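You operate a simulated robot arm through the tools that you are given. There is no shell and no other tool.

You run a simulated robot arm. Do the job below in one go: nothing can be reset, and whatever is moved stays where it is left.

TASK
Stand the small jug in the drip tray, mop up the spill and put the blue funnel in its holder.
Fine: the jug first; the rag goes back. Set down upright: small jug.

It is judged by the outcome, as a careful person would: the job done as asked, and still so three seconds after it is handed in. It fails if anything else is knocked over, pushed out of place, dropped, spilled or broken.

THE ROBOT
A 6-joint arm with a three-finger gripper, fixed in place. Base frame: the origin is at the foot of the arm, x ahead of it, y to its left, z up; the work surface is at about z = 800. Readings come in mm, rad, newtons and seconds.
Its first joint turns from -2.897 to 2.897 rad. Payload 4.89 kg.
The tool frame sits at the grasp point between the pads (the TCP): z along the fingers, y along the line on which they close. The tips reach 30 mm beyond it. The gripper opens to 164 mm. The gripper's body begins 125 mm behind the TCP.
Orientation is told as [roll, pitch, yaw] about the base's x, y, z axes, in that order, counted from this pose: with the fingers straight down and closing along the base's y, the tool's x points along the base's -x, its y along +y and its z along -z.

THE INTERFACE
- The arm moves only by the tool apply_moves. Its argument "steps" is a list of rows, each a list of 6 numbers: the shift along the base's x, y, z in units of 500 mm (1.0 is 500 mm), then the turn, a rotation vector about the base's x, y, z in units of 120 degrees (1.0 is 120 degrees). In form: [[dx, dy, dz, rx, ry, rz], ...]. A call has 1 to 20 rows; each row is the pose to reach, as a shift and turn from the pose commanded when the call began. "jaw" is the opening in per cent of the stroke, from 0 (shut) to 100 (fully open), set as the call begins (left out, the last holds). A call with a number of a shift or a turn outside -1 to 1 is refused whole. A row lasts 0.2 s, in which the tool goes at most 50 mm and 0.15 rad; a call with a longer step from one row to the next is refused whole, and so is a gripper value outside its range. A pose out of reach is approached as far as the arm can. The call stops where the force on the tool passes 40 N (or 10 N more than at its start, if that is more) or the arm is blocked; 0.2 s more then pass. Each finger travels about 108 mm/s and halts on what it meets, pressing with about 28 N; the grip force reading is that of the motor and also rises with nothing between the fingers. The clock runs only during rows and for 0.2 s after the last one: add rows that repeat a pose to give the fingers time. The reply holds the time, the measured pose of the TCP, the force on the tool along the base axes, the opening and the grip force, in the units named above and with some noise, with the torque about the TCP (base axes, N m) and any sound that the robot's microphone picked up.
- Cameras (640 x 400 px; columns grow to the right, rows downward): "scene" is fixed at [398.4, -650.3, 1545.5]; the picture's right is [0.86, -0.51, 0.00], its down [-0.37, -0.62, -0.69] and it looks along [0.36, 0.60, -0.72] (base axes); focal length 214 px, centre (320, 200). "wrist" rides on the gripper at [76, -2, -152] in the tool frame; the picture's right is [0.02, 1.00, 0.00], its down [-0.88, 0.02, -0.47] and it looks along [-0.47, 0.01, 0.88] (tool axes); focal length 247 px, centre (320, 200). There is no depth. A picture from a camera that has moved, and an enlarged one, comes with that camera's place and axes in the base frame and with its lens.
- get_image(camera): a new picture of that camera. No time passes.
- move_column(by): slides the trunk up (or, below 0, down) by that many mm; the arm rides with it, the base frame stays. It gives what a move gives, with no picture.
- inspect(camera, box): a new picture of the part [left, top, right, bottom] of that camera's present view, enlarged. No time passes.
- job_done(): hands the job in; it is judged then, once.

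Nothing tells you positions but the pictures and the camera data. Unless the task says otherwise, let go and move clear before handing in.

The tools are called after "Emit:" as name(argument=value, ...) on one line, values as JSON. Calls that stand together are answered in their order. apply_moves: Moves the arm, as the interface text tells. Its arguments: {"type":"object","properties":{"steps":{"type":"array","items":{"type":"array","items":{"type":"number"}}},"jaw":{"type":"number"}},"required":["steps"]} The other tools are called the same way: move_column (by) slides the trunk up or down; get_image (camera) takes a picture; inspect (camera, box) takes an enlarged picture of a part of a camera's view; job_done () hands the job in.

At the start:

```text
clock: 0.0
tool_pos: [581.3, 241.7, 1333.9]
ee_rot: [0.0, 0.001, 0.0]
force: [0.5, 0.7, 0.7]
moment: [-0.02, 0.05, 0.01]
width: 164.1
grip_force: 0.1
trunk travel left (down, up): [-175.0, 215.0]
```

scene: 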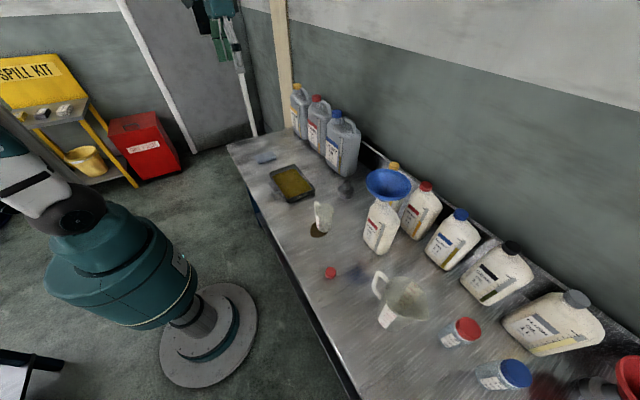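
wrist: 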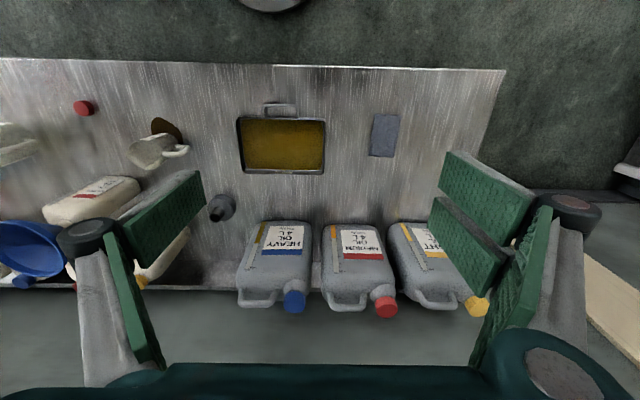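

I see the bench with a drip tray, a small clear jug standing by a brown spill, a blue-grey rag, a blue funnel sitting on a bottle and a small grey item that may be the holder. I'll look closer before moving.

Emit:
inspect(camera="scene", box=[220, 120, 380, 220])

Emit:
inspect(camera="scene", box=[280, 150, 440, 250])

Emit:
inspect(camera="scene", box=[320, 230, 640, 400])

Emit:
inspect(camera="wrist", box=[120, 80, 440, 280])

Emit:
inspect(camera="wrist", box=[0, 80, 240, 300])

```text
4.00 times, centred on (300, 170) of scene
camera zoom: at [398.4, -650.3, 1545.5], right [0.86, -0.51, 0.0], down [-0.37, -0.62, -0.69], along [0.36, 0.6, -0.72], focal length 858 px, centre (400, 320)
```

zoom: 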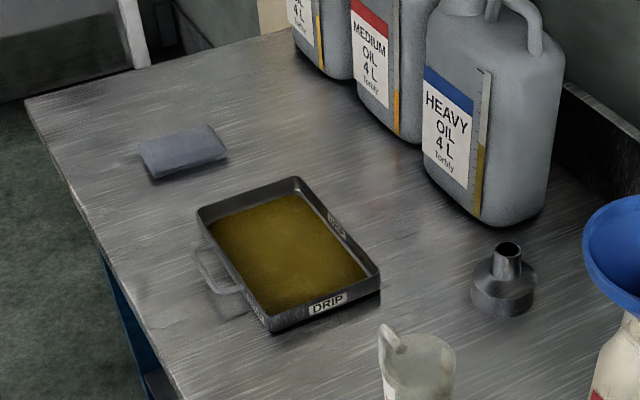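

```text
4.00 times, centred on (360, 200) of scene
camera zoom: at [398.4, -650.3, 1545.5], right [0.86, -0.51, 0.0], down [-0.37, -0.62, -0.69], along [0.36, 0.6, -0.72], focal length 858 px, centre (160, 200)
```

zoom: 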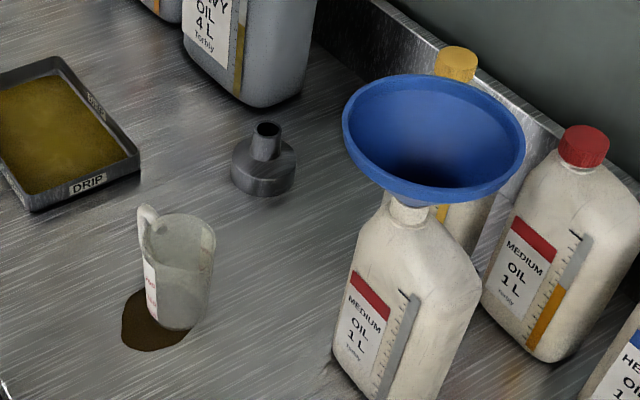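

```text
2.00 times, centred on (480, 315) of scene
camera zoom: at [398.4, -650.3, 1545.5], right [0.86, -0.51, 0.0], down [-0.37, -0.62, -0.69], along [0.36, 0.6, -0.72], focal length 429 px, centre (0, -30)
```

zoom: 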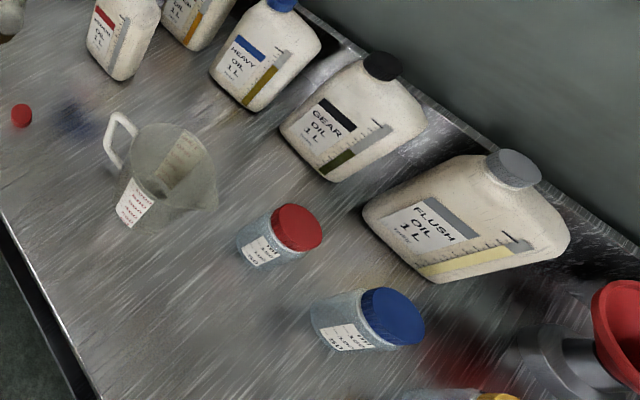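

```text
2.00 times, centred on (280, 180) of wrist
camera zoom: at [504.5, 238.6, 1486.9], right [-0.02, 1.0, 0.0], down [0.88, 0.02, 0.47], along [0.47, 0.01, -0.88], focal length 494 px, centre (400, 240)
```

zoom: 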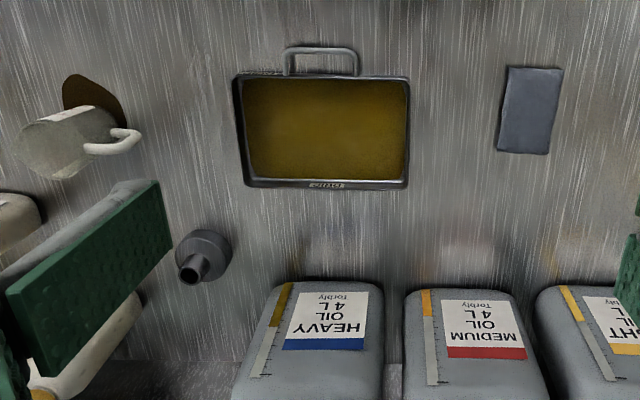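

```text
1.82 times, centred on (120, 190) of wrist
camera zoom: at [504.5, 238.6, 1486.9], right [-0.02, 1.0, 0.0], down [0.88, 0.02, 0.47], along [0.47, 0.01, -0.88], focal length 449 px, centre (684, 218)
```

zoom: 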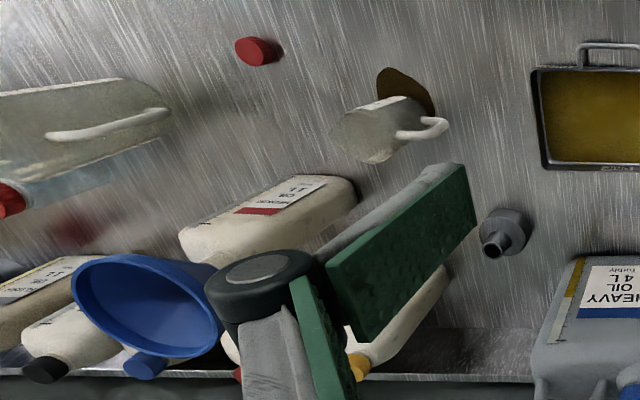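

The tray is centred near (700, 137), the small jug near (696, -185) on the spill, the rag near (665, 421), the funnel rim near (827, -334, 1106) and its grey holder near (893, -61). I'll move the arm near the jug for a closer look.

Emit:
apply_moves(steps=[[-0.004, -0.0776, -0.0335, 0, 0, 0], [-0.008, -0.1552, -0.067, 0, 0, 0], [-0.012, -0.2328, -0.1005, 0, 0, 0], [-0.016, -0.3104, -0.134, 0, 0, 0], [-0.02, -0.388, -0.1675, 0, 0, 0], [-0.024, -0.4656, -0.201, 0, 0, 0], [-0.028, -0.5432, -0.2345, 0, 0, 0], [-0.032, -0.6208, -0.268, 0, 0, 0], [-0.036, -0.6984, -0.3015, 0, 0, 0], [-0.04, -0.776, -0.335, 0, 0, 0], [-0.0426, -0.853, -0.368, 0, 0, 0]])

Emit:
get_image(camera="wrist")

Emit:
get_image(camera="scene")

```text
clock: 2.4
tool_pos: [558.5, -184.0, 1151.1]
ee_rot: [0.001, 0.001, 0.0]
force: [-0.6, 0.9, 1.0]
moment: [-0.18, -0.08, -0.01]
width: 164.1
grip_force: 0.0
trunk travel left (down, up): [-175.0, 215.0]
```

```text
taken
camera wrist: at [482.0, -186.9, 1303.9], right [-0.02, 1.0, 0.0], down [0.88, 0.02, 0.47], along [0.47, 0.01, -0.88], focal length 247 px, centre (320, 200)
```

wrist: 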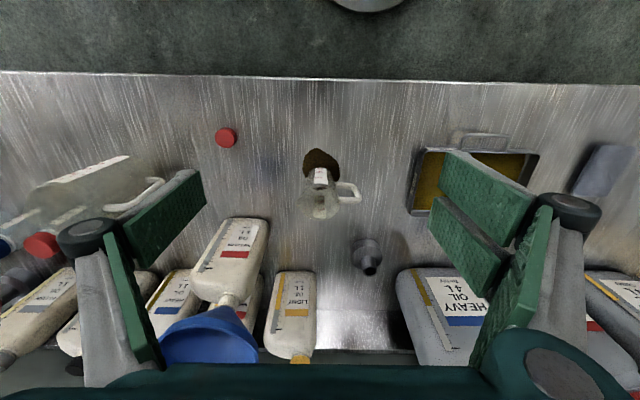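

```text
taken
```

scene: 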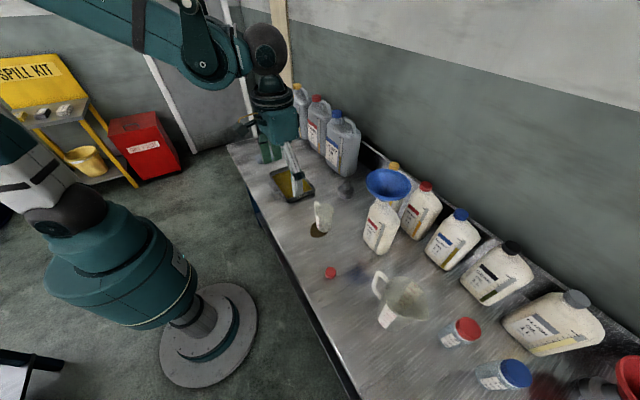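

Emit:
inspect(camera="wrist", box=[270, 130, 390, 230])

Emit:
inspect(camera="wrist", box=[140, 190, 400, 370])

Emit:
inspect(camera="scene", box=[290, 180, 354, 250])

```text
4.00 times, centred on (330, 180) of wrist
camera zoom: at [482.0, -186.9, 1303.9], right [-0.02, 1.0, 0.0], down [0.88, 0.02, 0.47], along [0.47, 0.01, -0.88], focal length 988 px, centre (280, 280)
```

zoom: 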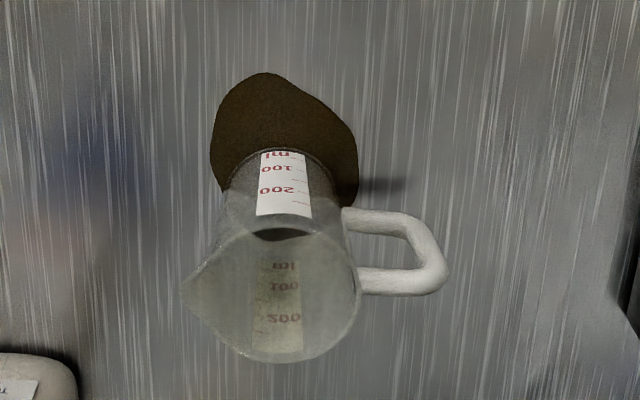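

```text
2.22 times, centred on (270, 280) of wrist
camera zoom: at [482.0, -186.9, 1303.9], right [-0.02, 1.0, 0.0], down [0.88, 0.02, 0.47], along [0.47, 0.01, -0.88], focal length 549 px, centre (431, 22)
```

zoom: 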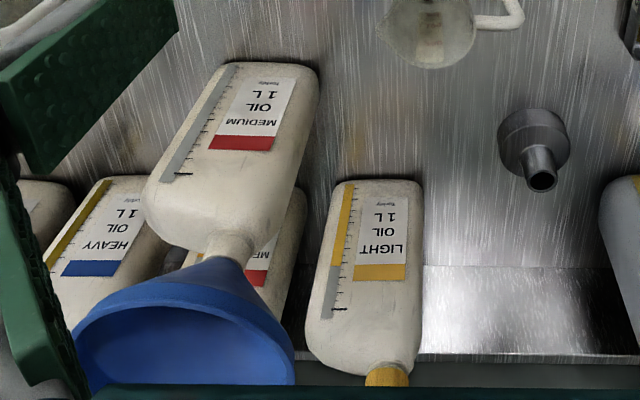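

```text
5.71 times, centred on (322, 215) of scene
camera zoom: at [398.4, -650.3, 1545.5], right [0.86, -0.51, 0.0], down [-0.37, -0.62, -0.69], along [0.36, 0.6, -0.72], focal length 1226 px, centre (309, 114)
```

zoom: 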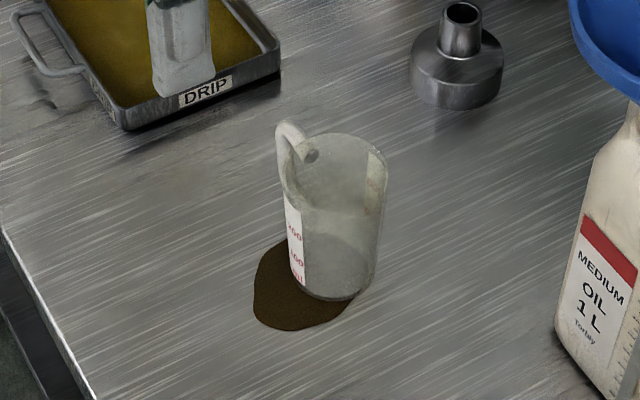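

The jug's rim is about 75 mm across at z about 922, centred near (695, -184), with its handle pointing to +y. I'll turn the gripper 90° so it closes along x, clear of handle and spout, and hover over the jug.

Emit:
apply_moves(jaw=100, steps=[[0.0245, 0, -0.009, 0, 0, 0.068], [0.049, 0, -0.018, 0, 0, 0.136], [0.0735, 0, -0.027, 0, 0, 0.204], [0.098, 0, -0.036, 0, 0, 0.272], [0.1225, 0, -0.045, 0, 0, 0.34], [0.147, 0, -0.054, 0, 0, 0.408], [0.1715, 0, -0.063, 0, 0, 0.476], [0.196, 0, -0.072, 0, 0, 0.544], [0.2205, 0, -0.081, 0, 0, 0.612], [0.245, 0, -0.09, 0, 0, 0.681], [0.27, 0.0026, -0.1, 0, 0, 0.75], [0.27, 0.0026, -0.1, 0, 0, 0.75]])

Emit:
get_image(camera="wrist")

Emit:
get_image(camera="scene")

```text
clock: 5.0
tool_pos: [694.7, -183.8, 1101.1]
ee_rot: [0.001, 0.0, 1.57]
force: [0.3, -0.3, 0.3]
moment: [-0.01, 0.0, 0.03]
width: 164.1
grip_force: 0.1
trunk travel left (down, up): [-175.0, 215.0]
```

```text
taken
camera wrist: at [696.2, -261.6, 1252.6], right [-1.0, -0.02, 0.0], down [-0.02, 0.88, 0.47], along [-0.01, 0.47, -0.88], focal length 247 px, centre (320, 200)
```

wrist: 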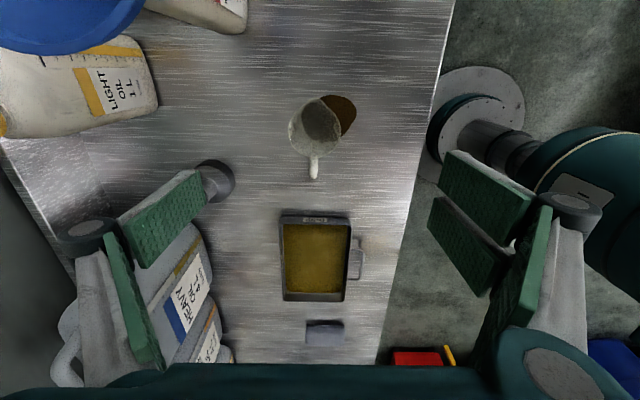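

```text
taken
```

scene: 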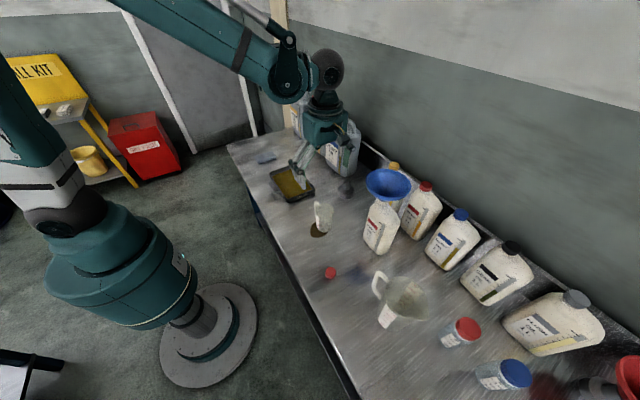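

Emit:
inspect(camera="wrist", box=[260, 80, 380, 190])

```text
3.64 times, centred on (320, 135) of wrist
camera zoom: at [696.2, -261.6, 1252.6], right [-1.0, -0.02, 0.0], down [-0.02, 0.88, 0.47], along [-0.01, 0.47, -0.88], focal length 898 px, centre (320, 436)
```

zoom: 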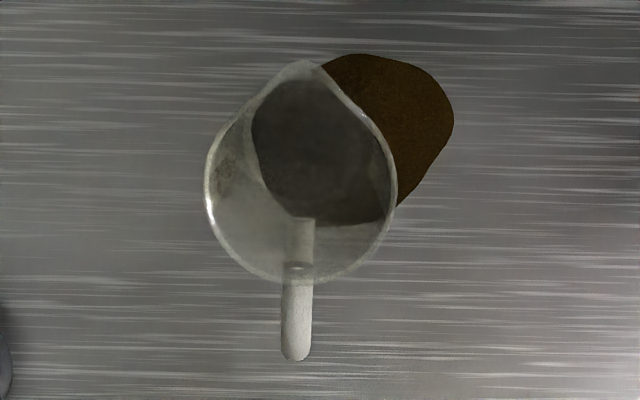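

The jug sits at about (698, -184), close to under the gripper. I'll descend with the fingers open, then narrow them partly and check the centring.

Emit:
apply_moves(steps=[[0.003, 0, -0.08, 0, 0, 0], [0.006, 0, -0.16, 0, 0, 0], [0.006, 0, -0.24, 0, 0, 0], [0.006, 0, -0.32, 0, 0, 0], [0.006, 0, -0.39, 0, 0, 0], [0.006, 0, -0.42, 0, 0, 0], [0.006, 0, -0.45, 0, 0, 0]])

Emit:
apply_moves(jaw=58, steps=[[0, 0, 0, 0, 0, 0], [0, 0, 0, 0, 0, 0]])

Emit:
get_image(camera="wrist")

Emit:
inspect(camera="scene", box=[260, 130, 380, 250])

```text
clock: 6.6
tool_pos: [695.3, -184.2, 875.0]
ee_rot: [0.0, 0.0, 1.57]
force: [-1.0, -0.3, 0.2]
moment: [-0.02, -0.07, 0.02]
width: 163.8
grip_force: 0.0
trunk travel left (down, up): [-175.0, 215.0]
```

```text
clock: 7.2
tool_pos: [697.3, -183.8, 874.5]
ee_rot: [0.001, -0.001, 1.571]
force: [0.2, -0.5, -0.5]
moment: [0.01, 0.01, 0.01]
width: 95.5
grip_force: 0.0
trunk travel left (down, up): [-175.0, 215.0]
```

```text
taken
camera wrist: at [698.4, -262.1, 1028.2], right [-1.0, -0.02, 0.0], down [-0.02, 0.88, 0.47], along [-0.01, 0.47, -0.88], focal length 247 px, centre (320, 200)
```

wrist: 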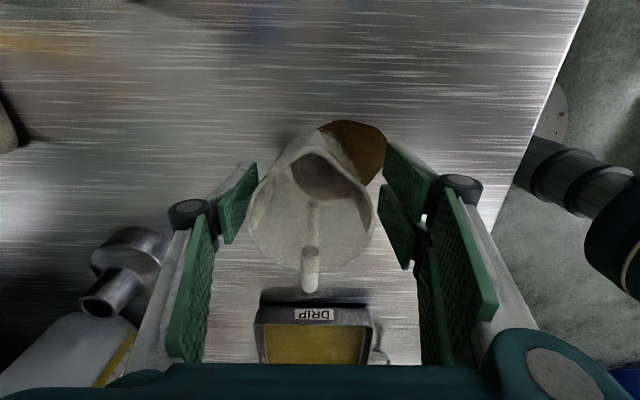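

```text
3.33 times, centred on (320, 190) of scene
camera zoom: at [398.4, -650.3, 1545.5], right [0.86, -0.51, 0.0], down [-0.37, -0.62, -0.69], along [0.36, 0.6, -0.72], focal length 715 px, centre (320, 233)
```

zoom: 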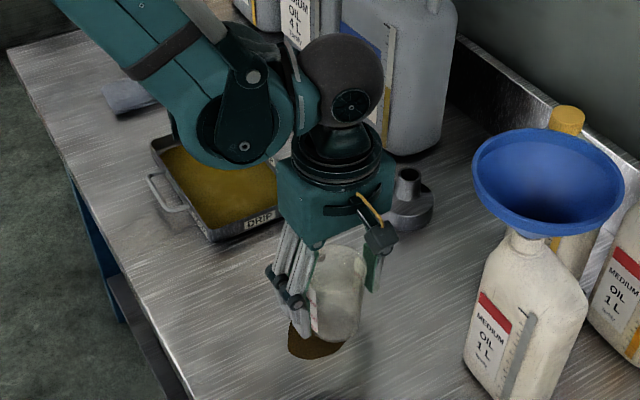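

The jug is about 4 mm to the +x side of the finger centre. I'll shift to match and close on it.

Emit:
apply_moves(steps=[[0.004, 0, 0, 0, 0, 0], [0.008, 0, 0, 0, 0, 0]])

Emit:
apply_moves(jaw=30, steps=[[0, 0, 0, 0, 0, 0], [0, 0, 0, 0, 0, 0], [0, 0, 0, 0, 0, 0]])

Emit:
get_image(camera="wrist")

```text
clock: 7.8
tool_pos: [700.0, -185.2, 876.1]
ee_rot: [-0.001, 0.0, 1.571]
force: [-0.3, -0.3, 0.2]
moment: [0.0, 0.0, 0.03]
width: 95.2
grip_force: 0.0
trunk travel left (down, up): [-175.0, 215.0]
```

```text
clock: 8.6
tool_pos: [701.2, -184.4, 875.1]
ee_rot: [-0.001, -0.001, 1.57]
force: [0.0, -0.3, 0.5]
moment: [0.01, -0.02, -0.02]
width: 73.5
grip_force: 27.2
trunk travel left (down, up): [-175.0, 215.0]
```

```text
taken
camera wrist: at [702.5, -261.8, 1028.0], right [-1.0, -0.02, 0.0], down [-0.02, 0.88, 0.47], along [-0.01, 0.47, -0.88], focal length 247 px, centre (320, 200)
```

wrist: 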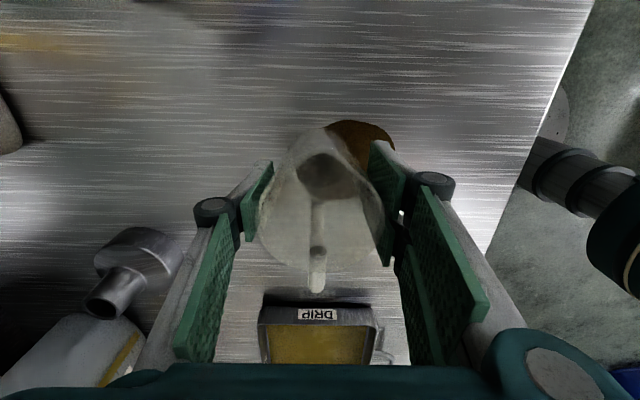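

The jug is held at 73.5 mm. I'll lift it gently and check the hold.

Emit:
apply_moves(steps=[[0, 0, 0.02, 0, 0, 0], [0, 0, 0.05, 0, 0, 0], [0, 0, 0.09, 0, 0, 0], [0, 0, 0.13, 0, 0, 0], [0, 0, 0.16, 0, 0, 0], [0, 0, 0.16, 0, 0, 0]])

Emit:
get_image(camera="wrist")

Emit:
inspect(camera="scene", box=[260, 130, 380, 250])

```text
clock: 10.0
tool_pos: [701.2, -185.7, 955.4]
ee_rot: [0.001, 0.0, 1.568]
force: [0.1, -0.8, -0.4]
moment: [-0.01, -0.05, 0.0]
width: 73.1
grip_force: 28.2
trunk travel left (down, up): [-175.0, 215.0]
```

```text
taken
camera wrist: at [702.9, -262.1, 1108.3], right [-1.0, -0.02, 0.0], down [-0.02, 0.88, 0.47], along [-0.01, 0.47, -0.88], focal length 247 px, centre (320, 200)
```

wrist: 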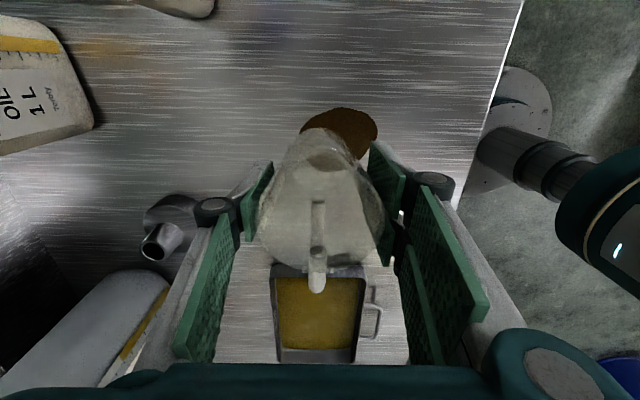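

```text
3.33 times, centred on (320, 190) of scene
camera zoom: at [398.4, -650.3, 1545.5], right [0.86, -0.51, 0.0], down [-0.37, -0.62, -0.69], along [0.36, 0.6, -0.72], focal length 715 px, centre (320, 233)
```

zoom: 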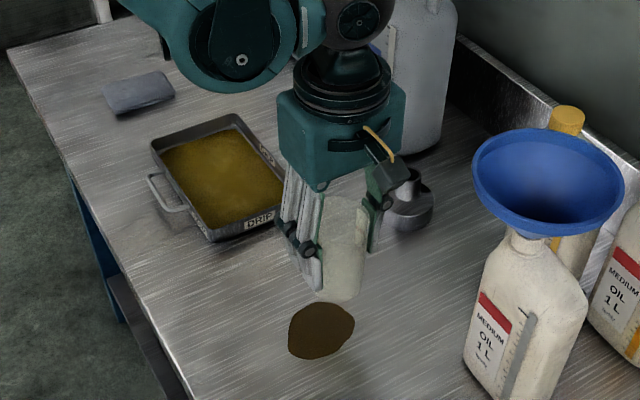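

The jug is lifted cleanly and the spill is exposed at about (672, -182). I'll carry the jug over the middle of the tray.

Emit:
apply_moves(steps=[[-0.001, 0.03, 0, 0, 0, 0], [-0.002, 0.09, 0, 0, 0, 0], [-0.003, 0.16, 0, 0, 0, 0], [-0.004, 0.23, 0, 0, 0, 0], [-0.005, 0.3, 0, 0, 0, 0], [-0.006, 0.37, 0, 0, 0, 0], [-0.007, 0.44, 0, 0, 0, 0], [-0.008, 0.51, 0, 0, 0, 0], [-0.008, 0.56, 0, 0, 0, 0], [-0.008, 0.6, 0, 0, 0, 0], [-0.008, 0.616, 0, 0, 0, 0], [-0.008, 0.616, 0, 0, 0, 0]])

Emit:
get_image(camera="wrist")

Emit:
inspect(camera="scene", box=[230, 110, 350, 230])

```text
clock: 12.6
tool_pos: [696.4, 124.9, 955.4]
ee_rot: [0.001, 0.0, 1.569]
force: [0.5, -0.2, -1.1]
moment: [-0.02, 0.03, 0.03]
width: 72.5
grip_force: 28.0
trunk travel left (down, up): [-175.0, 215.0]
```

```text
taken
camera wrist: at [699.4, 46.8, 1108.1], right [-1.0, -0.02, 0.0], down [-0.02, 0.88, 0.47], along [-0.01, 0.47, -0.88], focal length 247 px, centre (320, 200)
```

wrist: 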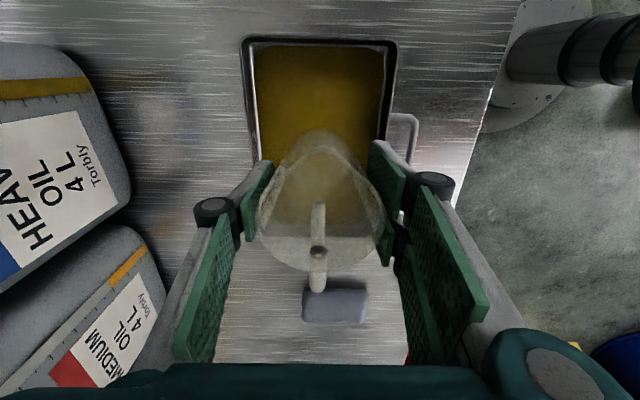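

```text
3.33 times, centred on (290, 170) of scene
camera zoom: at [398.4, -650.3, 1545.5], right [0.86, -0.51, 0.0], down [-0.37, -0.62, -0.69], along [0.36, 0.6, -0.72], focal length 715 px, centre (420, 300)
```

zoom: 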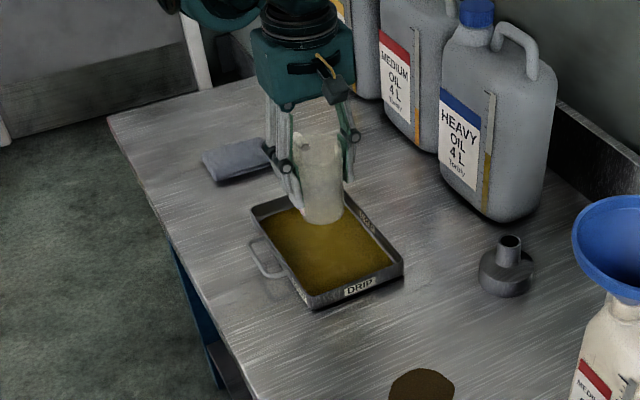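

The jug is over the tray, whose interior runs roughly x 625–773, y 25–250. I'll lower it close to the floor, then feel for contact.

Emit:
apply_moves(steps=[[0.003, 0, -0.03, 0, 0, 0], [0.006, 0, -0.07, 0, 0, 0], [0.006, 0, -0.1, 0, 0, 0], [0.006, 0, -0.125, 0, 0, 0], [0.006, 0, -0.14, 0, 0, 0], [0.006, 0, -0.14, 0, 0, 0]])

Emit:
apply_moves(steps=[[0, 0, -0.004, 0, 0, 0], [0, 0, -0.008, 0, 0, 0], [0, 0, -0.008, 0, 0, 0]])

Emit:
inspect(camera="scene", box=[260, 130, 340, 210])

```text
clock: 14.0
tool_pos: [700.3, 124.9, 885.8]
ee_rot: [-0.001, -0.001, 1.571]
force: [0.3, -0.1, -1.5]
moment: [-0.02, -0.01, 0.0]
width: 72.8
grip_force: 27.8
trunk travel left (down, up): [-175.0, 215.0]
```

```text
clock: 14.8
tool_pos: [699.8, 123.1, 880.1]
ee_rot: [0.0, 0.0, 1.57]
force: [-0.2, 0.0, -0.8]
moment: [-0.03, 0.0, 0.03]
width: 72.6
grip_force: 28.1
trunk travel left (down, up): [-175.0, 215.0]
```

```text
5.00 times, centred on (300, 170) of scene
camera zoom: at [398.4, -650.3, 1545.5], right [0.86, -0.51, 0.0], down [-0.37, -0.62, -0.69], along [0.36, 0.6, -0.72], focal length 1072 px, centre (420, 350)
```

zoom: 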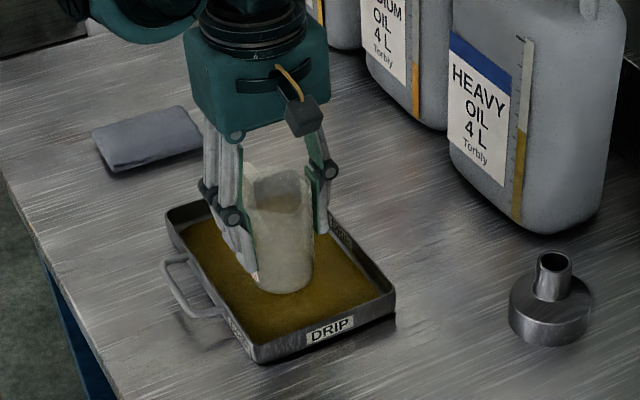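

No contact yet; I'll continue down in 1 mm steps watching the force.

Emit:
apply_moves(steps=[[0, 0, -0.002, 0, 0, 0], [0, 0, -0.004, 0, 0, 0], [0, 0, -0.004, 0, 0, 0]])

Emit:
apply_moves(steps=[[0, 0, -0.002, 0, 0, 0], [0, 0, -0.003, 0, 0, 0], [0, 0, -0.003, 0, 0, 0]])

```text
clock: 15.6
tool_pos: [700.7, 124.6, 879.8]
ee_rot: [0.001, 0.001, 1.571]
force: [-0.2, -0.2, -1.3]
moment: [-0.05, 0.04, 0.01]
width: 72.6
grip_force: 28.2
trunk travel left (down, up): [-175.0, 215.0]
```

```text
clock: 16.4
tool_pos: [700.4, 124.2, 877.9]
ee_rot: [-0.001, -0.001, 1.571]
force: [2.8, 2.1, 19.7]
moment: [0.14, -0.08, -0.08]
width: 72.8
grip_force: 28.3
trunk travel left (down, up): [-175.0, 215.0]
```

The jug is on the tray floor (contact force about 20 N). I'll relax it slightly and open the fingers modestly, staying above the tray walls.

Emit:
apply_moves(steps=[[0, 0, 0.001, 0, 0, 0], [0, 0, 0.001, 0, 0, 0]])

Emit:
apply_moves(jaw=66, steps=[[0, 0, 0, 0, 0, 0], [0, 0, 0, 0, 0, 0], [0, 0, 0, 0, 0, 0]])

Emit:
get_image(camera="wrist")

```text
clock: 17.0
tool_pos: [700.2, 123.4, 878.6]
ee_rot: [-0.001, -0.002, 1.57]
force: [2.0, -0.6, 12.8]
moment: [-0.07, -0.01, -0.02]
width: 72.6
grip_force: 28.3
trunk travel left (down, up): [-175.0, 215.0]
```

```text
clock: 17.8
tool_pos: [700.5, 124.7, 877.3]
ee_rot: [0.001, 0.002, 1.571]
force: [-0.8, 0.1, 0.2]
moment: [0.0, 0.0, 0.0]
width: 108.1
grip_force: 0.0
trunk travel left (down, up): [-175.0, 215.0]
```

```text
taken
camera wrist: at [702.2, 46.5, 1030.7], right [-1.0, -0.02, 0.0], down [-0.02, 0.88, 0.47], along [-0.01, 0.47, -0.88], focal length 247 px, centre (320, 200)
```

wrist: 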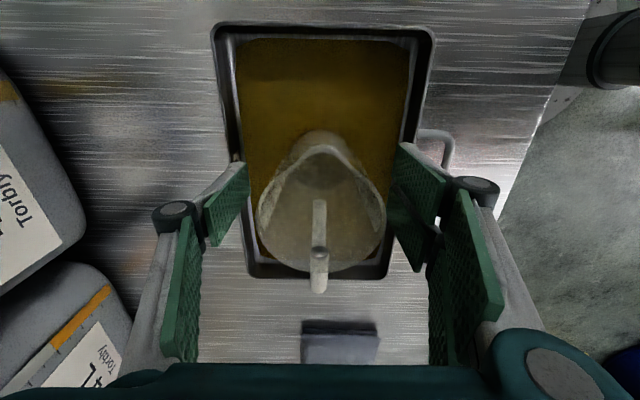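

The jug stands freely in the tray. I'll rise straight up, move over toward the rag, and check both.

Emit:
apply_moves(steps=[[0, 0, 0.03, 0, 0, 0], [0, 0, 0.09, 0, 0, 0], [0, 0, 0.17, 0, 0, 0], [0, 0, 0.26, 0, 0, 0], [0, 0, 0.35, 0, 0, 0], [-0.02, 0.07, 0.38, 0, 0, 0], [-0.04, 0.14, 0.38, 0, 0, 0], [-0.06, 0.21, 0.38, 0, 0, 0], [-0.07, 0.28, 0.38, 0, 0, 0], [-0.07, 0.28, 0.38, 0, 0, 0]])

Emit:
get_image(camera="wrist")

Emit:
inspect(camera="scene", box=[230, 120, 350, 220])

```text
clock: 20.0
tool_pos: [666.0, 263.8, 1067.0]
ee_rot: [0.0, 0.0, 1.572]
force: [-0.3, -0.1, -0.1]
moment: [-0.02, 0.02, -0.01]
width: 108.3
grip_force: 0.0
trunk travel left (down, up): [-175.0, 215.0]
```

```text
taken
camera wrist: at [667.7, 186.9, 1220.4], right [-1.0, -0.02, 0.0], down [-0.02, 0.88, 0.47], along [-0.01, 0.47, -0.88], focal length 247 px, centre (320, 200)
```

wrist: 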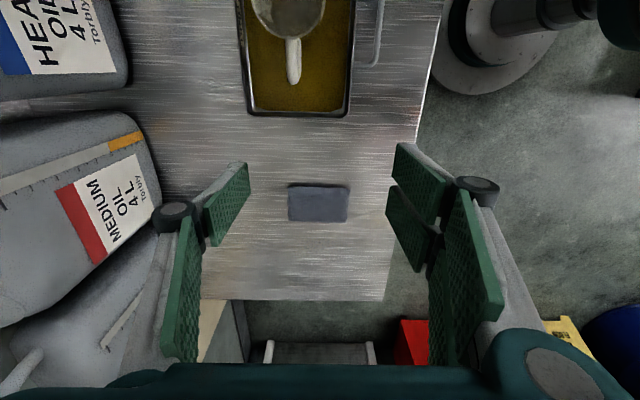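

```text
4.00 times, centred on (290, 170) of scene
camera zoom: at [398.4, -650.3, 1545.5], right [0.86, -0.51, 0.0], down [-0.37, -0.62, -0.69], along [0.36, 0.6, -0.72], focal length 858 px, centre (440, 320)
```

zoom: 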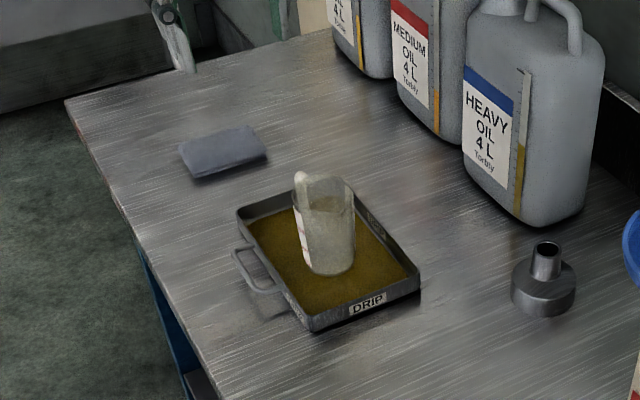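

Emit:
inspect(camera="wrist", box=[270, 160, 370, 240])

Emit:
inspect(camera="scene", box=[245, 130, 305, 180])

```text
5.00 times, centred on (320, 200) of wrist
camera zoom: at [667.7, 186.9, 1220.4], right [-1.0, -0.02, 0.0], down [-0.02, 0.88, 0.47], along [-0.01, 0.47, -0.88], focal length 1235 px, centre (320, 200)
```

zoom: 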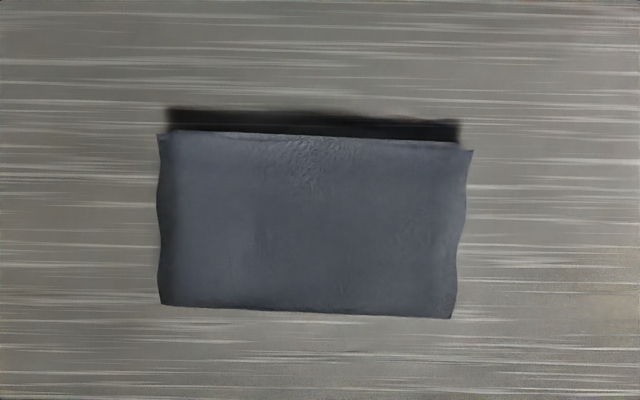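

```text
8.00 times, centred on (275, 155) of scene
camera zoom: at [398.4, -650.3, 1545.5], right [0.86, -0.51, 0.0], down [-0.37, -0.62, -0.69], along [0.36, 0.6, -0.72], focal length 1716 px, centre (680, 560)
```

zoom: 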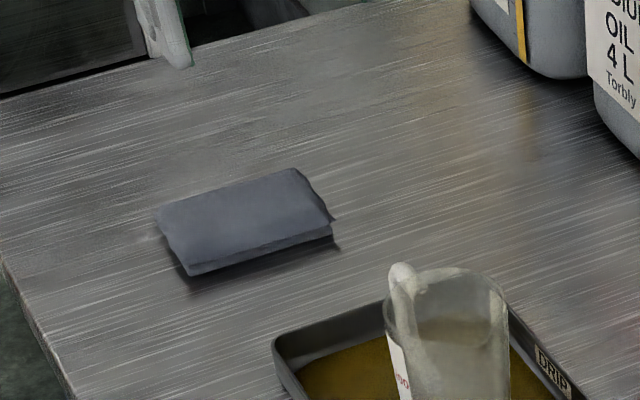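

The jug stands upright in the tray. The rag is a flat folded pad, about 112 × 75 × 15 mm, centred near (666, 416) and turned about -3°. I'll open the fingers fully, come down around its ends and feel for the table.

Emit:
apply_moves(jaw=100, steps=[[0, 0.06, 0, 0, 0, -0.005], [0, 0.13, 0, 0, 0, -0.01], [0, 0.2, 0, 0, 0, -0.015], [0, 0.27, -0.03, 0, 0, -0.02], [0.001, 0.303, -0.1, 0, 0, -0.022], [0.001, 0.303, -0.19, 0, 0, -0.022], [0.001, 0.303, -0.28, 0, 0, -0.022], [0.001, 0.303, -0.36, 0, 0, -0.022], [0.001, 0.303, -0.41, 0, 0, -0.022], [0.001, 0.303, -0.44, 0, 0, -0.022], [0.001, 0.303, -0.45, 0, 0, -0.022], [0.001, 0.303, -0.45, 0, 0, -0.022]])

Emit:
get_image(camera="wrist")

```text
clock: 22.6
tool_pos: [666.6, 413.7, 844.5]
ee_rot: [0.001, 0.001, 1.524]
force: [0.3, -0.6, 0.7]
moment: [-0.01, 0.03, -0.02]
width: 164.3
grip_force: 0.0
trunk travel left (down, up): [-175.0, 215.0]
```

```text
taken
camera wrist: at [663.8, 337.7, 996.5], right [-1.0, 0.03, 0.0], down [0.02, 0.88, 0.47], along [0.01, 0.47, -0.88], focal length 247 px, centre (320, 200)
```

wrist: 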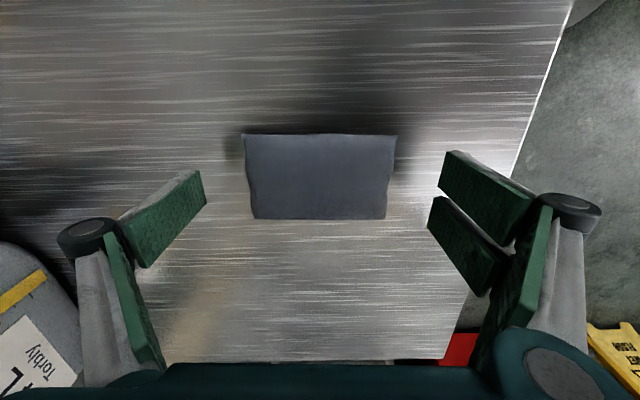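

The rag is centred and aligned between the fingers. I'll descend the last millimetres in small steps.

Emit:
apply_moves(steps=[[0, 0, -0.006, 0, 0, 0], [0, 0, -0.012, 0, 0, 0], [0, 0, -0.018, 0, 0, 0], [0, 0, -0.018, 0, 0, 0]])

Emit:
apply_moves(steps=[[0, 0, -0.002, 0, 0, 0], [0, 0, -0.004, 0, 0, 0], [0, 0, -0.004, 0, 0, 0]])

```text
clock: 23.6
tool_pos: [665.1, 414.6, 833.8]
ee_rot: [0.0, 0.002, 1.522]
force: [-0.6, -0.4, 0.7]
moment: [-0.01, -0.04, -0.01]
width: 163.7
grip_force: 0.1
trunk travel left (down, up): [-175.0, 215.0]
```

```text
clock: 24.4
tool_pos: [666.2, 416.0, 832.3]
ee_rot: [-0.001, 0.001, 1.523]
force: [0.0, 0.9, 0.1]
moment: [-0.03, 0.0, -0.01]
width: 163.9
grip_force: 0.1
trunk travel left (down, up): [-175.0, 215.0]
```

Tips are about 2 mm above the table with no contact. Closing on the rag.

Emit:
apply_moves(jaw=50, steps=[[0, 0, 0, 0, 0, 0], [0, 0, 0, 0, 0, 0], [0, 0, 0, 0, 0, 0], [0, 0, 0, 0, 0, 0]])

Emit:
get_image(camera="wrist")

```text
clock: 25.4
tool_pos: [666.4, 415.1, 833.1]
ee_rot: [0.0, -0.001, 1.524]
force: [0.8, 0.1, 3.2]
moment: [-0.02, -0.21, 0.09]
width: 109.6
grip_force: 27.4
trunk travel left (down, up): [-175.0, 215.0]
```

```text
taken
camera wrist: at [664.0, 337.9, 985.2], right [-1.0, 0.03, 0.0], down [0.02, 0.88, 0.47], along [0.01, 0.47, -0.88], focal length 247 px, centre (320, 200)
```

wrist: 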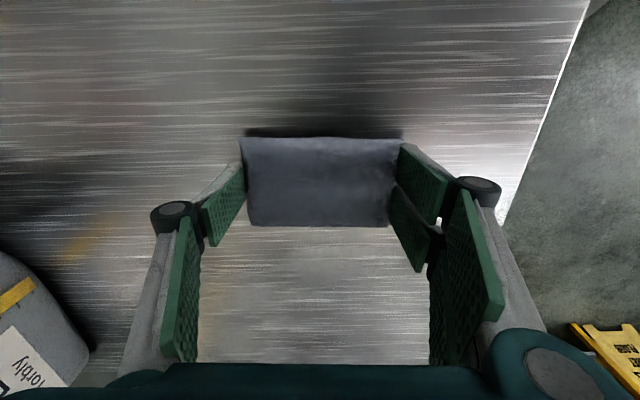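

The rag is gripped. I'll lift it well above the jug's height before crossing over to the spill.

Emit:
apply_moves(steps=[[0, 0, 0.03, 0, 0, 0], [0, 0, 0.1, 0, 0, 0], [0, 0, 0.18, 0, 0, 0], [0, 0, 0.26, 0, 0, 0], [0, 0, 0.34, 0, 0, 0], [0, 0, 0.38, 0, 0, 0], [0, 0, 0.38, 0, 0, 0]])

Emit:
get_image(camera="wrist")

Emit:
inspect(camera="scene", box=[230, 100, 350, 200])

```text
clock: 27.0
tool_pos: [667.6, 414.7, 1022.0]
ee_rot: [0.0, 0.0, 1.525]
force: [-0.6, 0.0, -0.6]
moment: [0.05, -0.04, -0.02]
width: 109.1
grip_force: 27.5
trunk travel left (down, up): [-175.0, 215.0]
```

```text
taken
camera wrist: at [665.0, 337.4, 1175.7], right [-1.0, 0.03, 0.0], down [0.02, 0.88, 0.47], along [0.01, 0.47, -0.88], focal length 247 px, centre (320, 200)
```

wrist: 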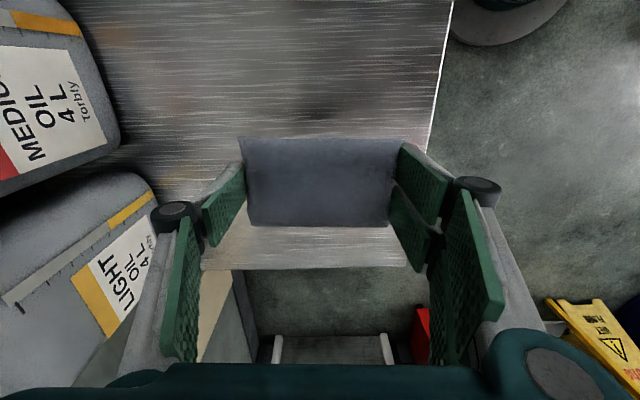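

```text
4.00 times, centred on (290, 150) of scene
camera zoom: at [398.4, -650.3, 1545.5], right [0.86, -0.51, 0.0], down [-0.37, -0.62, -0.69], along [0.36, 0.6, -0.72], focal length 858 px, centre (440, 400)
```

zoom: 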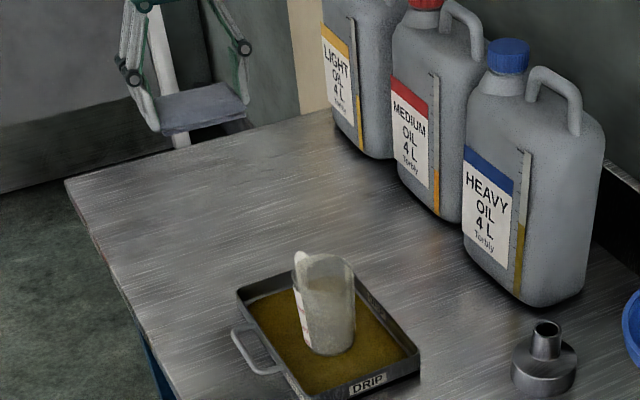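

The rag is held level. I'll carry it across, high over the jug, to above the spill.

Emit:
apply_moves(steps=[[0, -0.04, 0, 0, 0, 0], [0, -0.12, 0, 0, 0, 0], [0, -0.2, 0, 0, 0, 0], [0, -0.28, 0, 0, 0, 0], [0, -0.36, 0, 0, 0, 0], [0, -0.44, 0, 0, 0, 0], [0, -0.52, 0, 0, 0, 0], [0, -0.6, 0, 0, 0, 0], [0, -0.68, 0, 0, 0, 0], [0, -0.76, 0, 0, 0, 0], [0, -0.84, 0, 0, 0, 0], [0, -0.92, 0, 0, 0, 0], [0, -0.96, 0, 0, 0, 0]])

Emit:
apply_moves(steps=[[0.003, -0.06, 0, 0, 0, 0], [0.006, -0.12, 0, 0, 0, 0], [0.01, -0.18, 0, 0, 0, 0], [0.012, -0.22, 0, 0, 0, 0], [0.012, -0.236, 0, 0, 0, 0], [0.012, -0.236, 0, 0, 0, 0]])

Emit:
get_image(camera="wrist")

Emit:
get_image(camera="scene")

```text
clock: 29.8
tool_pos: [666.9, -65.0, 1021.7]
ee_rot: [0.0, 0.001, 1.522]
force: [0.2, 0.9, -0.7]
moment: [-0.08, -0.01, 0.0]
width: 109.0
grip_force: 28.1
trunk travel left (down, up): [-175.0, 215.0]
```

```text
clock: 31.2
tool_pos: [672.8, -183.6, 1022.4]
ee_rot: [0.0, 0.001, 1.522]
force: [-0.6, -0.6, -0.1]
moment: [0.07, -0.01, 0.01]
width: 109.2
grip_force: 27.8
trunk travel left (down, up): [-175.0, 215.0]
```

```text
taken
camera wrist: at [670.5, -260.8, 1174.8], right [-1.0, 0.03, 0.0], down [0.02, 0.88, 0.47], along [0.01, 0.47, -0.88], focal length 247 px, centre (320, 200)
```

wrist: 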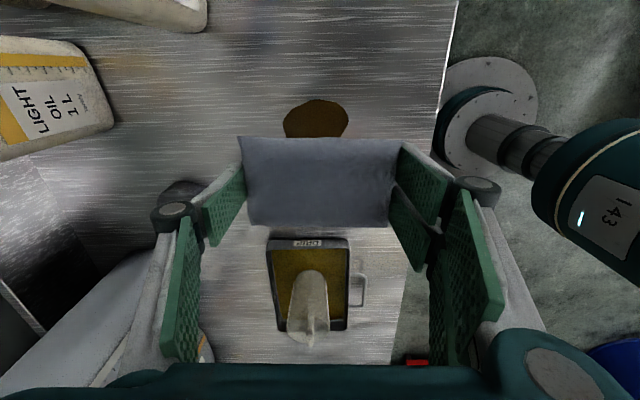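

```text
taken
```

scene: 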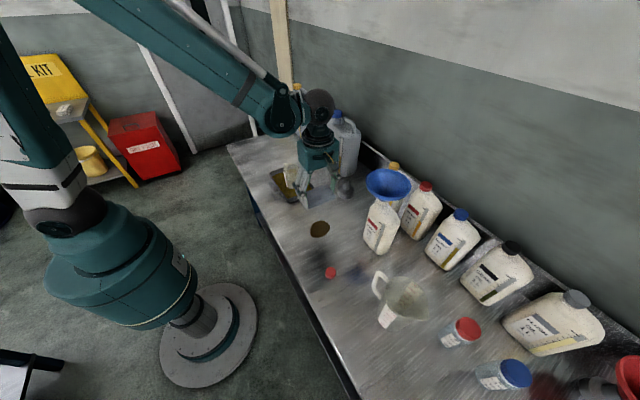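

Emit:
inspect(camera="scene", box=[290, 205, 350, 255])

```text
8.00 times, centred on (320, 230) of scene
camera zoom: at [398.4, -650.3, 1545.5], right [0.86, -0.51, 0.0], down [-0.37, -0.62, -0.69], along [0.36, 0.6, -0.72], focal length 1716 px, centre (320, -40)
```

zoom: 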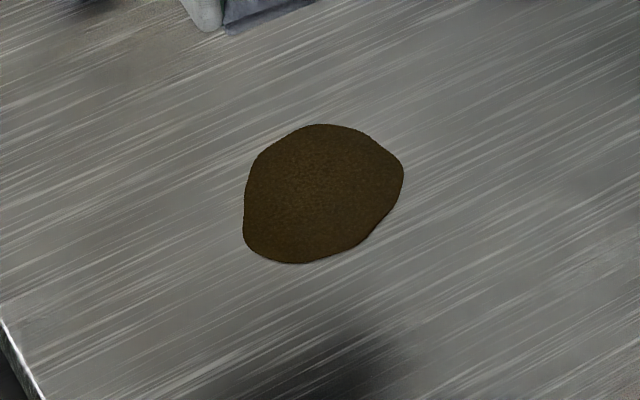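

The spill spans about x 631–724, y -222 to -140. I'll centre the rag over it and lower until it touches the table.

Emit:
apply_moves(steps=[[0.004, 0.002, -0.08, 0, 0, 0], [0.008, 0.002, -0.16, 0, 0, 0], [0.009, 0.002, -0.24, 0, 0, 0], [0.009, 0.002, -0.31, 0, 0, 0], [0.009, 0.002, -0.35, 0, 0, 0], [0.009, 0.002, -0.37, 0, 0, 0], [0.009, 0.002, -0.376, 0, 0, 0], [0.009, 0.002, -0.38, 0, 0, 0], [0.009, 0.002, -0.38, 0, 0, 0]])

Emit:
apply_moves(steps=[[0, 0, -0.001, 0, 0, 0], [0, 0, -0.002, 0, 0, 0], [0, 0, -0.002, 0, 0, 0]])

```text
clock: 33.2
tool_pos: [675.1, -181.7, 833.5]
ee_rot: [0.0, 0.0, 1.524]
force: [2.1, -2.9, 17.8]
moment: [-0.01, -0.06, 0.02]
width: 109.2
grip_force: 28.1
trunk travel left (down, up): [-175.0, 215.0]
```

```text
clock: 34.0
tool_pos: [675.6, -181.6, 832.1]
ee_rot: [0.001, -0.001, 1.524]
force: [5.2, -1.5, 28.4]
moment: [0.03, -0.26, 0.0]
width: 109.4
grip_force: 27.4
trunk travel left (down, up): [-175.0, 215.0]
```

The rag presses on the table at about 28 N. I'll ease off a millimetre and wipe back and forth.

Emit:
apply_moves(steps=[[0, 0, 0.002, 0, 0, 0], [0, 0.03, 0.002, 0, 0, 0], [0, 0.06, 0.002, 0, 0, 0], [0, 0.09, 0.002, 0, 0, 0], [0, 0.06, 0.002, 0, 0, 0], [0, 0.03, 0.002, 0, 0, 0], [0, 0, 0.002, 0, 0, 0], [0, -0.03, 0.002, 0, 0, 0], [0, -0.06, 0.002, 0, 0, 0], [0, -0.09, 0.002, 0, 0, 0], [0, -0.06, 0.002, 0, 0, 0], [0, -0.03, 0.002, 0, 0, 0], [0, 0, 0.002, 0, 0, 0]])

Emit:
inspect(camera="scene", box=[280, 190, 360, 260])

Emit:
get_image(camera="wrist")

```text
clock: 36.8
tool_pos: [675.9, -182.3, 832.6]
ee_rot: [0.0, 0.0, 1.524]
force: [-0.4, -0.9, -0.1]
moment: [0.11, 0.0, -0.03]
width: 108.9
grip_force: 27.9
trunk travel left (down, up): [-175.0, 215.0]
```

```text
5.71 times, centred on (320, 225) of scene
camera zoom: at [398.4, -650.3, 1545.5], right [0.86, -0.51, 0.0], down [-0.37, -0.62, -0.69], along [0.36, 0.6, -0.72], focal length 1226 px, centre (320, 57)
```

zoom: 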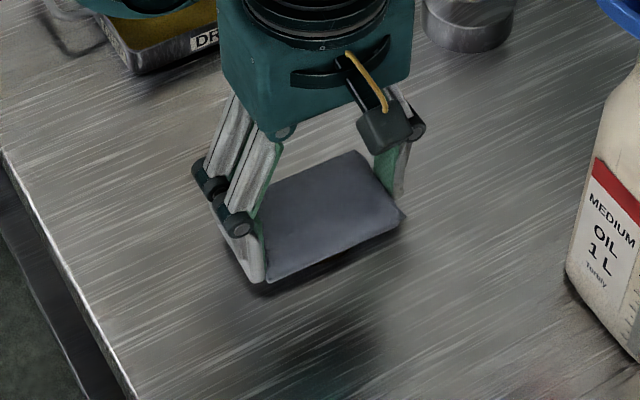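

```text
taken
camera wrist: at [674.5, -259.5, 985.0], right [-1.0, 0.03, 0.0], down [0.02, 0.88, 0.47], along [0.01, 0.47, -0.88], focal length 247 px, centre (320, 200)
```

wrist: 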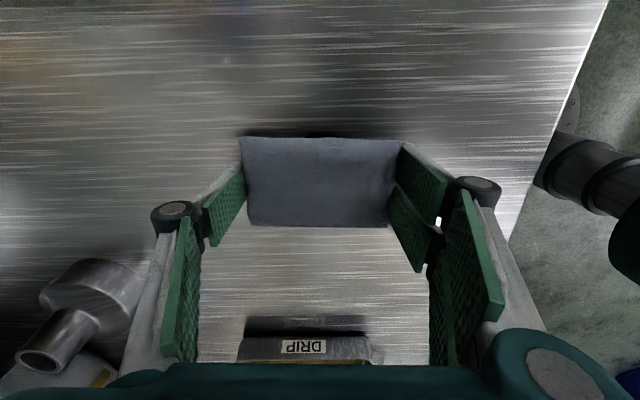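

The contact force has dropped to zero, so the rag may be hovering. I'll press down a millimetre and wipe again with contact.

Emit:
apply_moves(steps=[[0, 0, -0.001, 0, 0, 0], [0, 0, -0.002, 0, 0, 0], [0, 0, -0.002, 0, 0, 0]])

Emit:
apply_moves(steps=[[0, 0.03, 0, 0, 0, 0], [0, 0.06, 0, 0, 0, 0], [0, 0.09, 0, 0, 0, 0], [0, 0.09, 0, 0, 0, 0]])

Emit:
inspect(camera="scene", box=[280, 190, 360, 260])

```text
clock: 37.6
tool_pos: [676.4, -182.1, 831.1]
ee_rot: [0.001, 0.0, 1.525]
force: [0.7, -1.4, 11.4]
moment: [-0.01, -0.08, -0.03]
width: 109.2
grip_force: 28.0
trunk travel left (down, up): [-175.0, 215.0]
```

```text
clock: 38.6
tool_pos: [675.9, -137.4, 831.9]
ee_rot: [0.001, 0.0, 1.524]
force: [-0.5, -2.4, 19.1]
moment: [-0.06, 0.08, 0.04]
width: 109.3
grip_force: 28.1
trunk travel left (down, up): [-175.0, 215.0]
```

```text
5.71 times, centred on (320, 225) of scene
camera zoom: at [398.4, -650.3, 1545.5], right [0.86, -0.51, 0.0], down [-0.37, -0.62, -0.69], along [0.36, 0.6, -0.72], focal length 1226 px, centre (320, 57)
```

zoom: 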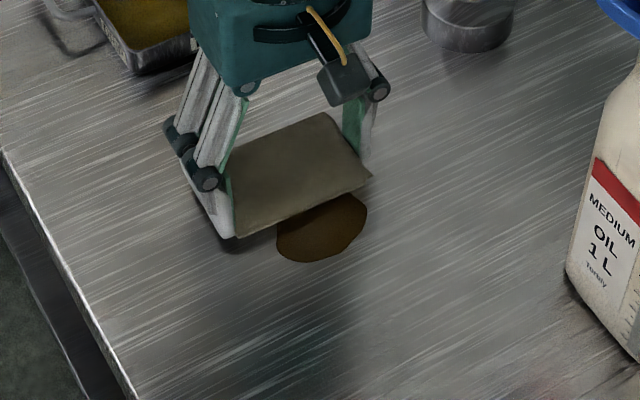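

With contact the rag darkens and the spill is shrinking and fading, so wiping works. I'll continue with strokes covering the whole patch.

Emit:
apply_moves(steps=[[0, -0.04, 0, 0, 0, 0], [0, -0.08, 0, 0, 0, 0], [0, -0.12, 0, 0, 0, 0], [0, -0.16, 0, 0, 0, 0], [0, -0.19, 0, 0, 0, 0], [0, -0.15, 0, 0, 0, 0], [0, -0.11, 0, 0, 0, 0], [0, -0.07, 0, 0, 0, 0], [0, -0.03, 0, 0, 0, 0], [0, 0.01, 0, 0, 0, 0]])

Emit:
inspect(camera="scene", box=[280, 190, 360, 260])

```text
clock: 40.8
tool_pos: [676.5, -131.5, 832.8]
ee_rot: [0.0, -0.003, 1.524]
force: [0.4, 1.7, 5.1]
moment: [0.03, 0.03, 0.01]
width: 109.2
grip_force: 28.1
trunk travel left (down, up): [-175.0, 215.0]
```

```text
5.71 times, centred on (320, 225) of scene
camera zoom: at [398.4, -650.3, 1545.5], right [0.86, -0.51, 0.0], down [-0.37, -0.62, -0.69], along [0.36, 0.6, -0.72], focal length 1226 px, centre (320, 57)
```

zoom: 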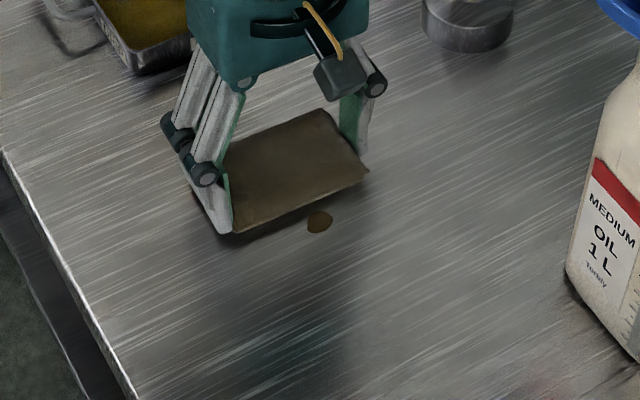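

Only a small spot remains. A couple more strokes with slightly more pressure.

Emit:
apply_moves(steps=[[0, -0.02, -0.001, 0, 0, 0], [0, -0.06, -0.001, 0, 0, 0], [0, -0.1, -0.001, 0, 0, 0], [0, -0.14, -0.001, 0, 0, 0], [0, -0.18, -0.001, 0, 0, 0], [0, -0.14, -0.001, 0, 0, 0], [0, -0.1, -0.001, 0, 0, 0], [0, -0.06, -0.001, 0, 0, 0], [0, -0.02, -0.001, 0, 0, 0], [0, 0.02, -0.001, 0, 0, 0]])

Emit:
inspect(camera="scene", box=[280, 190, 360, 260])

```text
clock: 43.0
tool_pos: [676.4, -121.2, 830.9]
ee_rot: [-0.001, -0.001, 1.524]
force: [-0.9, 0.2, 1.0]
moment: [-0.02, -0.07, 0.05]
width: 109.3
grip_force: 27.6
trunk travel left (down, up): [-175.0, 215.0]
```

```text
5.71 times, centred on (320, 225) of scene
camera zoom: at [398.4, -650.3, 1545.5], right [0.86, -0.51, 0.0], down [-0.37, -0.62, -0.69], along [0.36, 0.6, -0.72], focal length 1226 px, centre (320, 57)
```

zoom: 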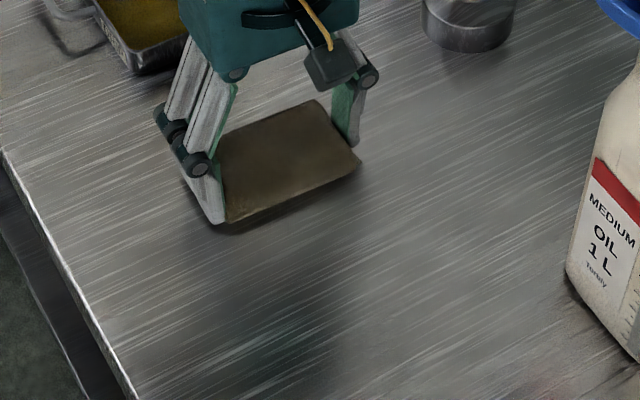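

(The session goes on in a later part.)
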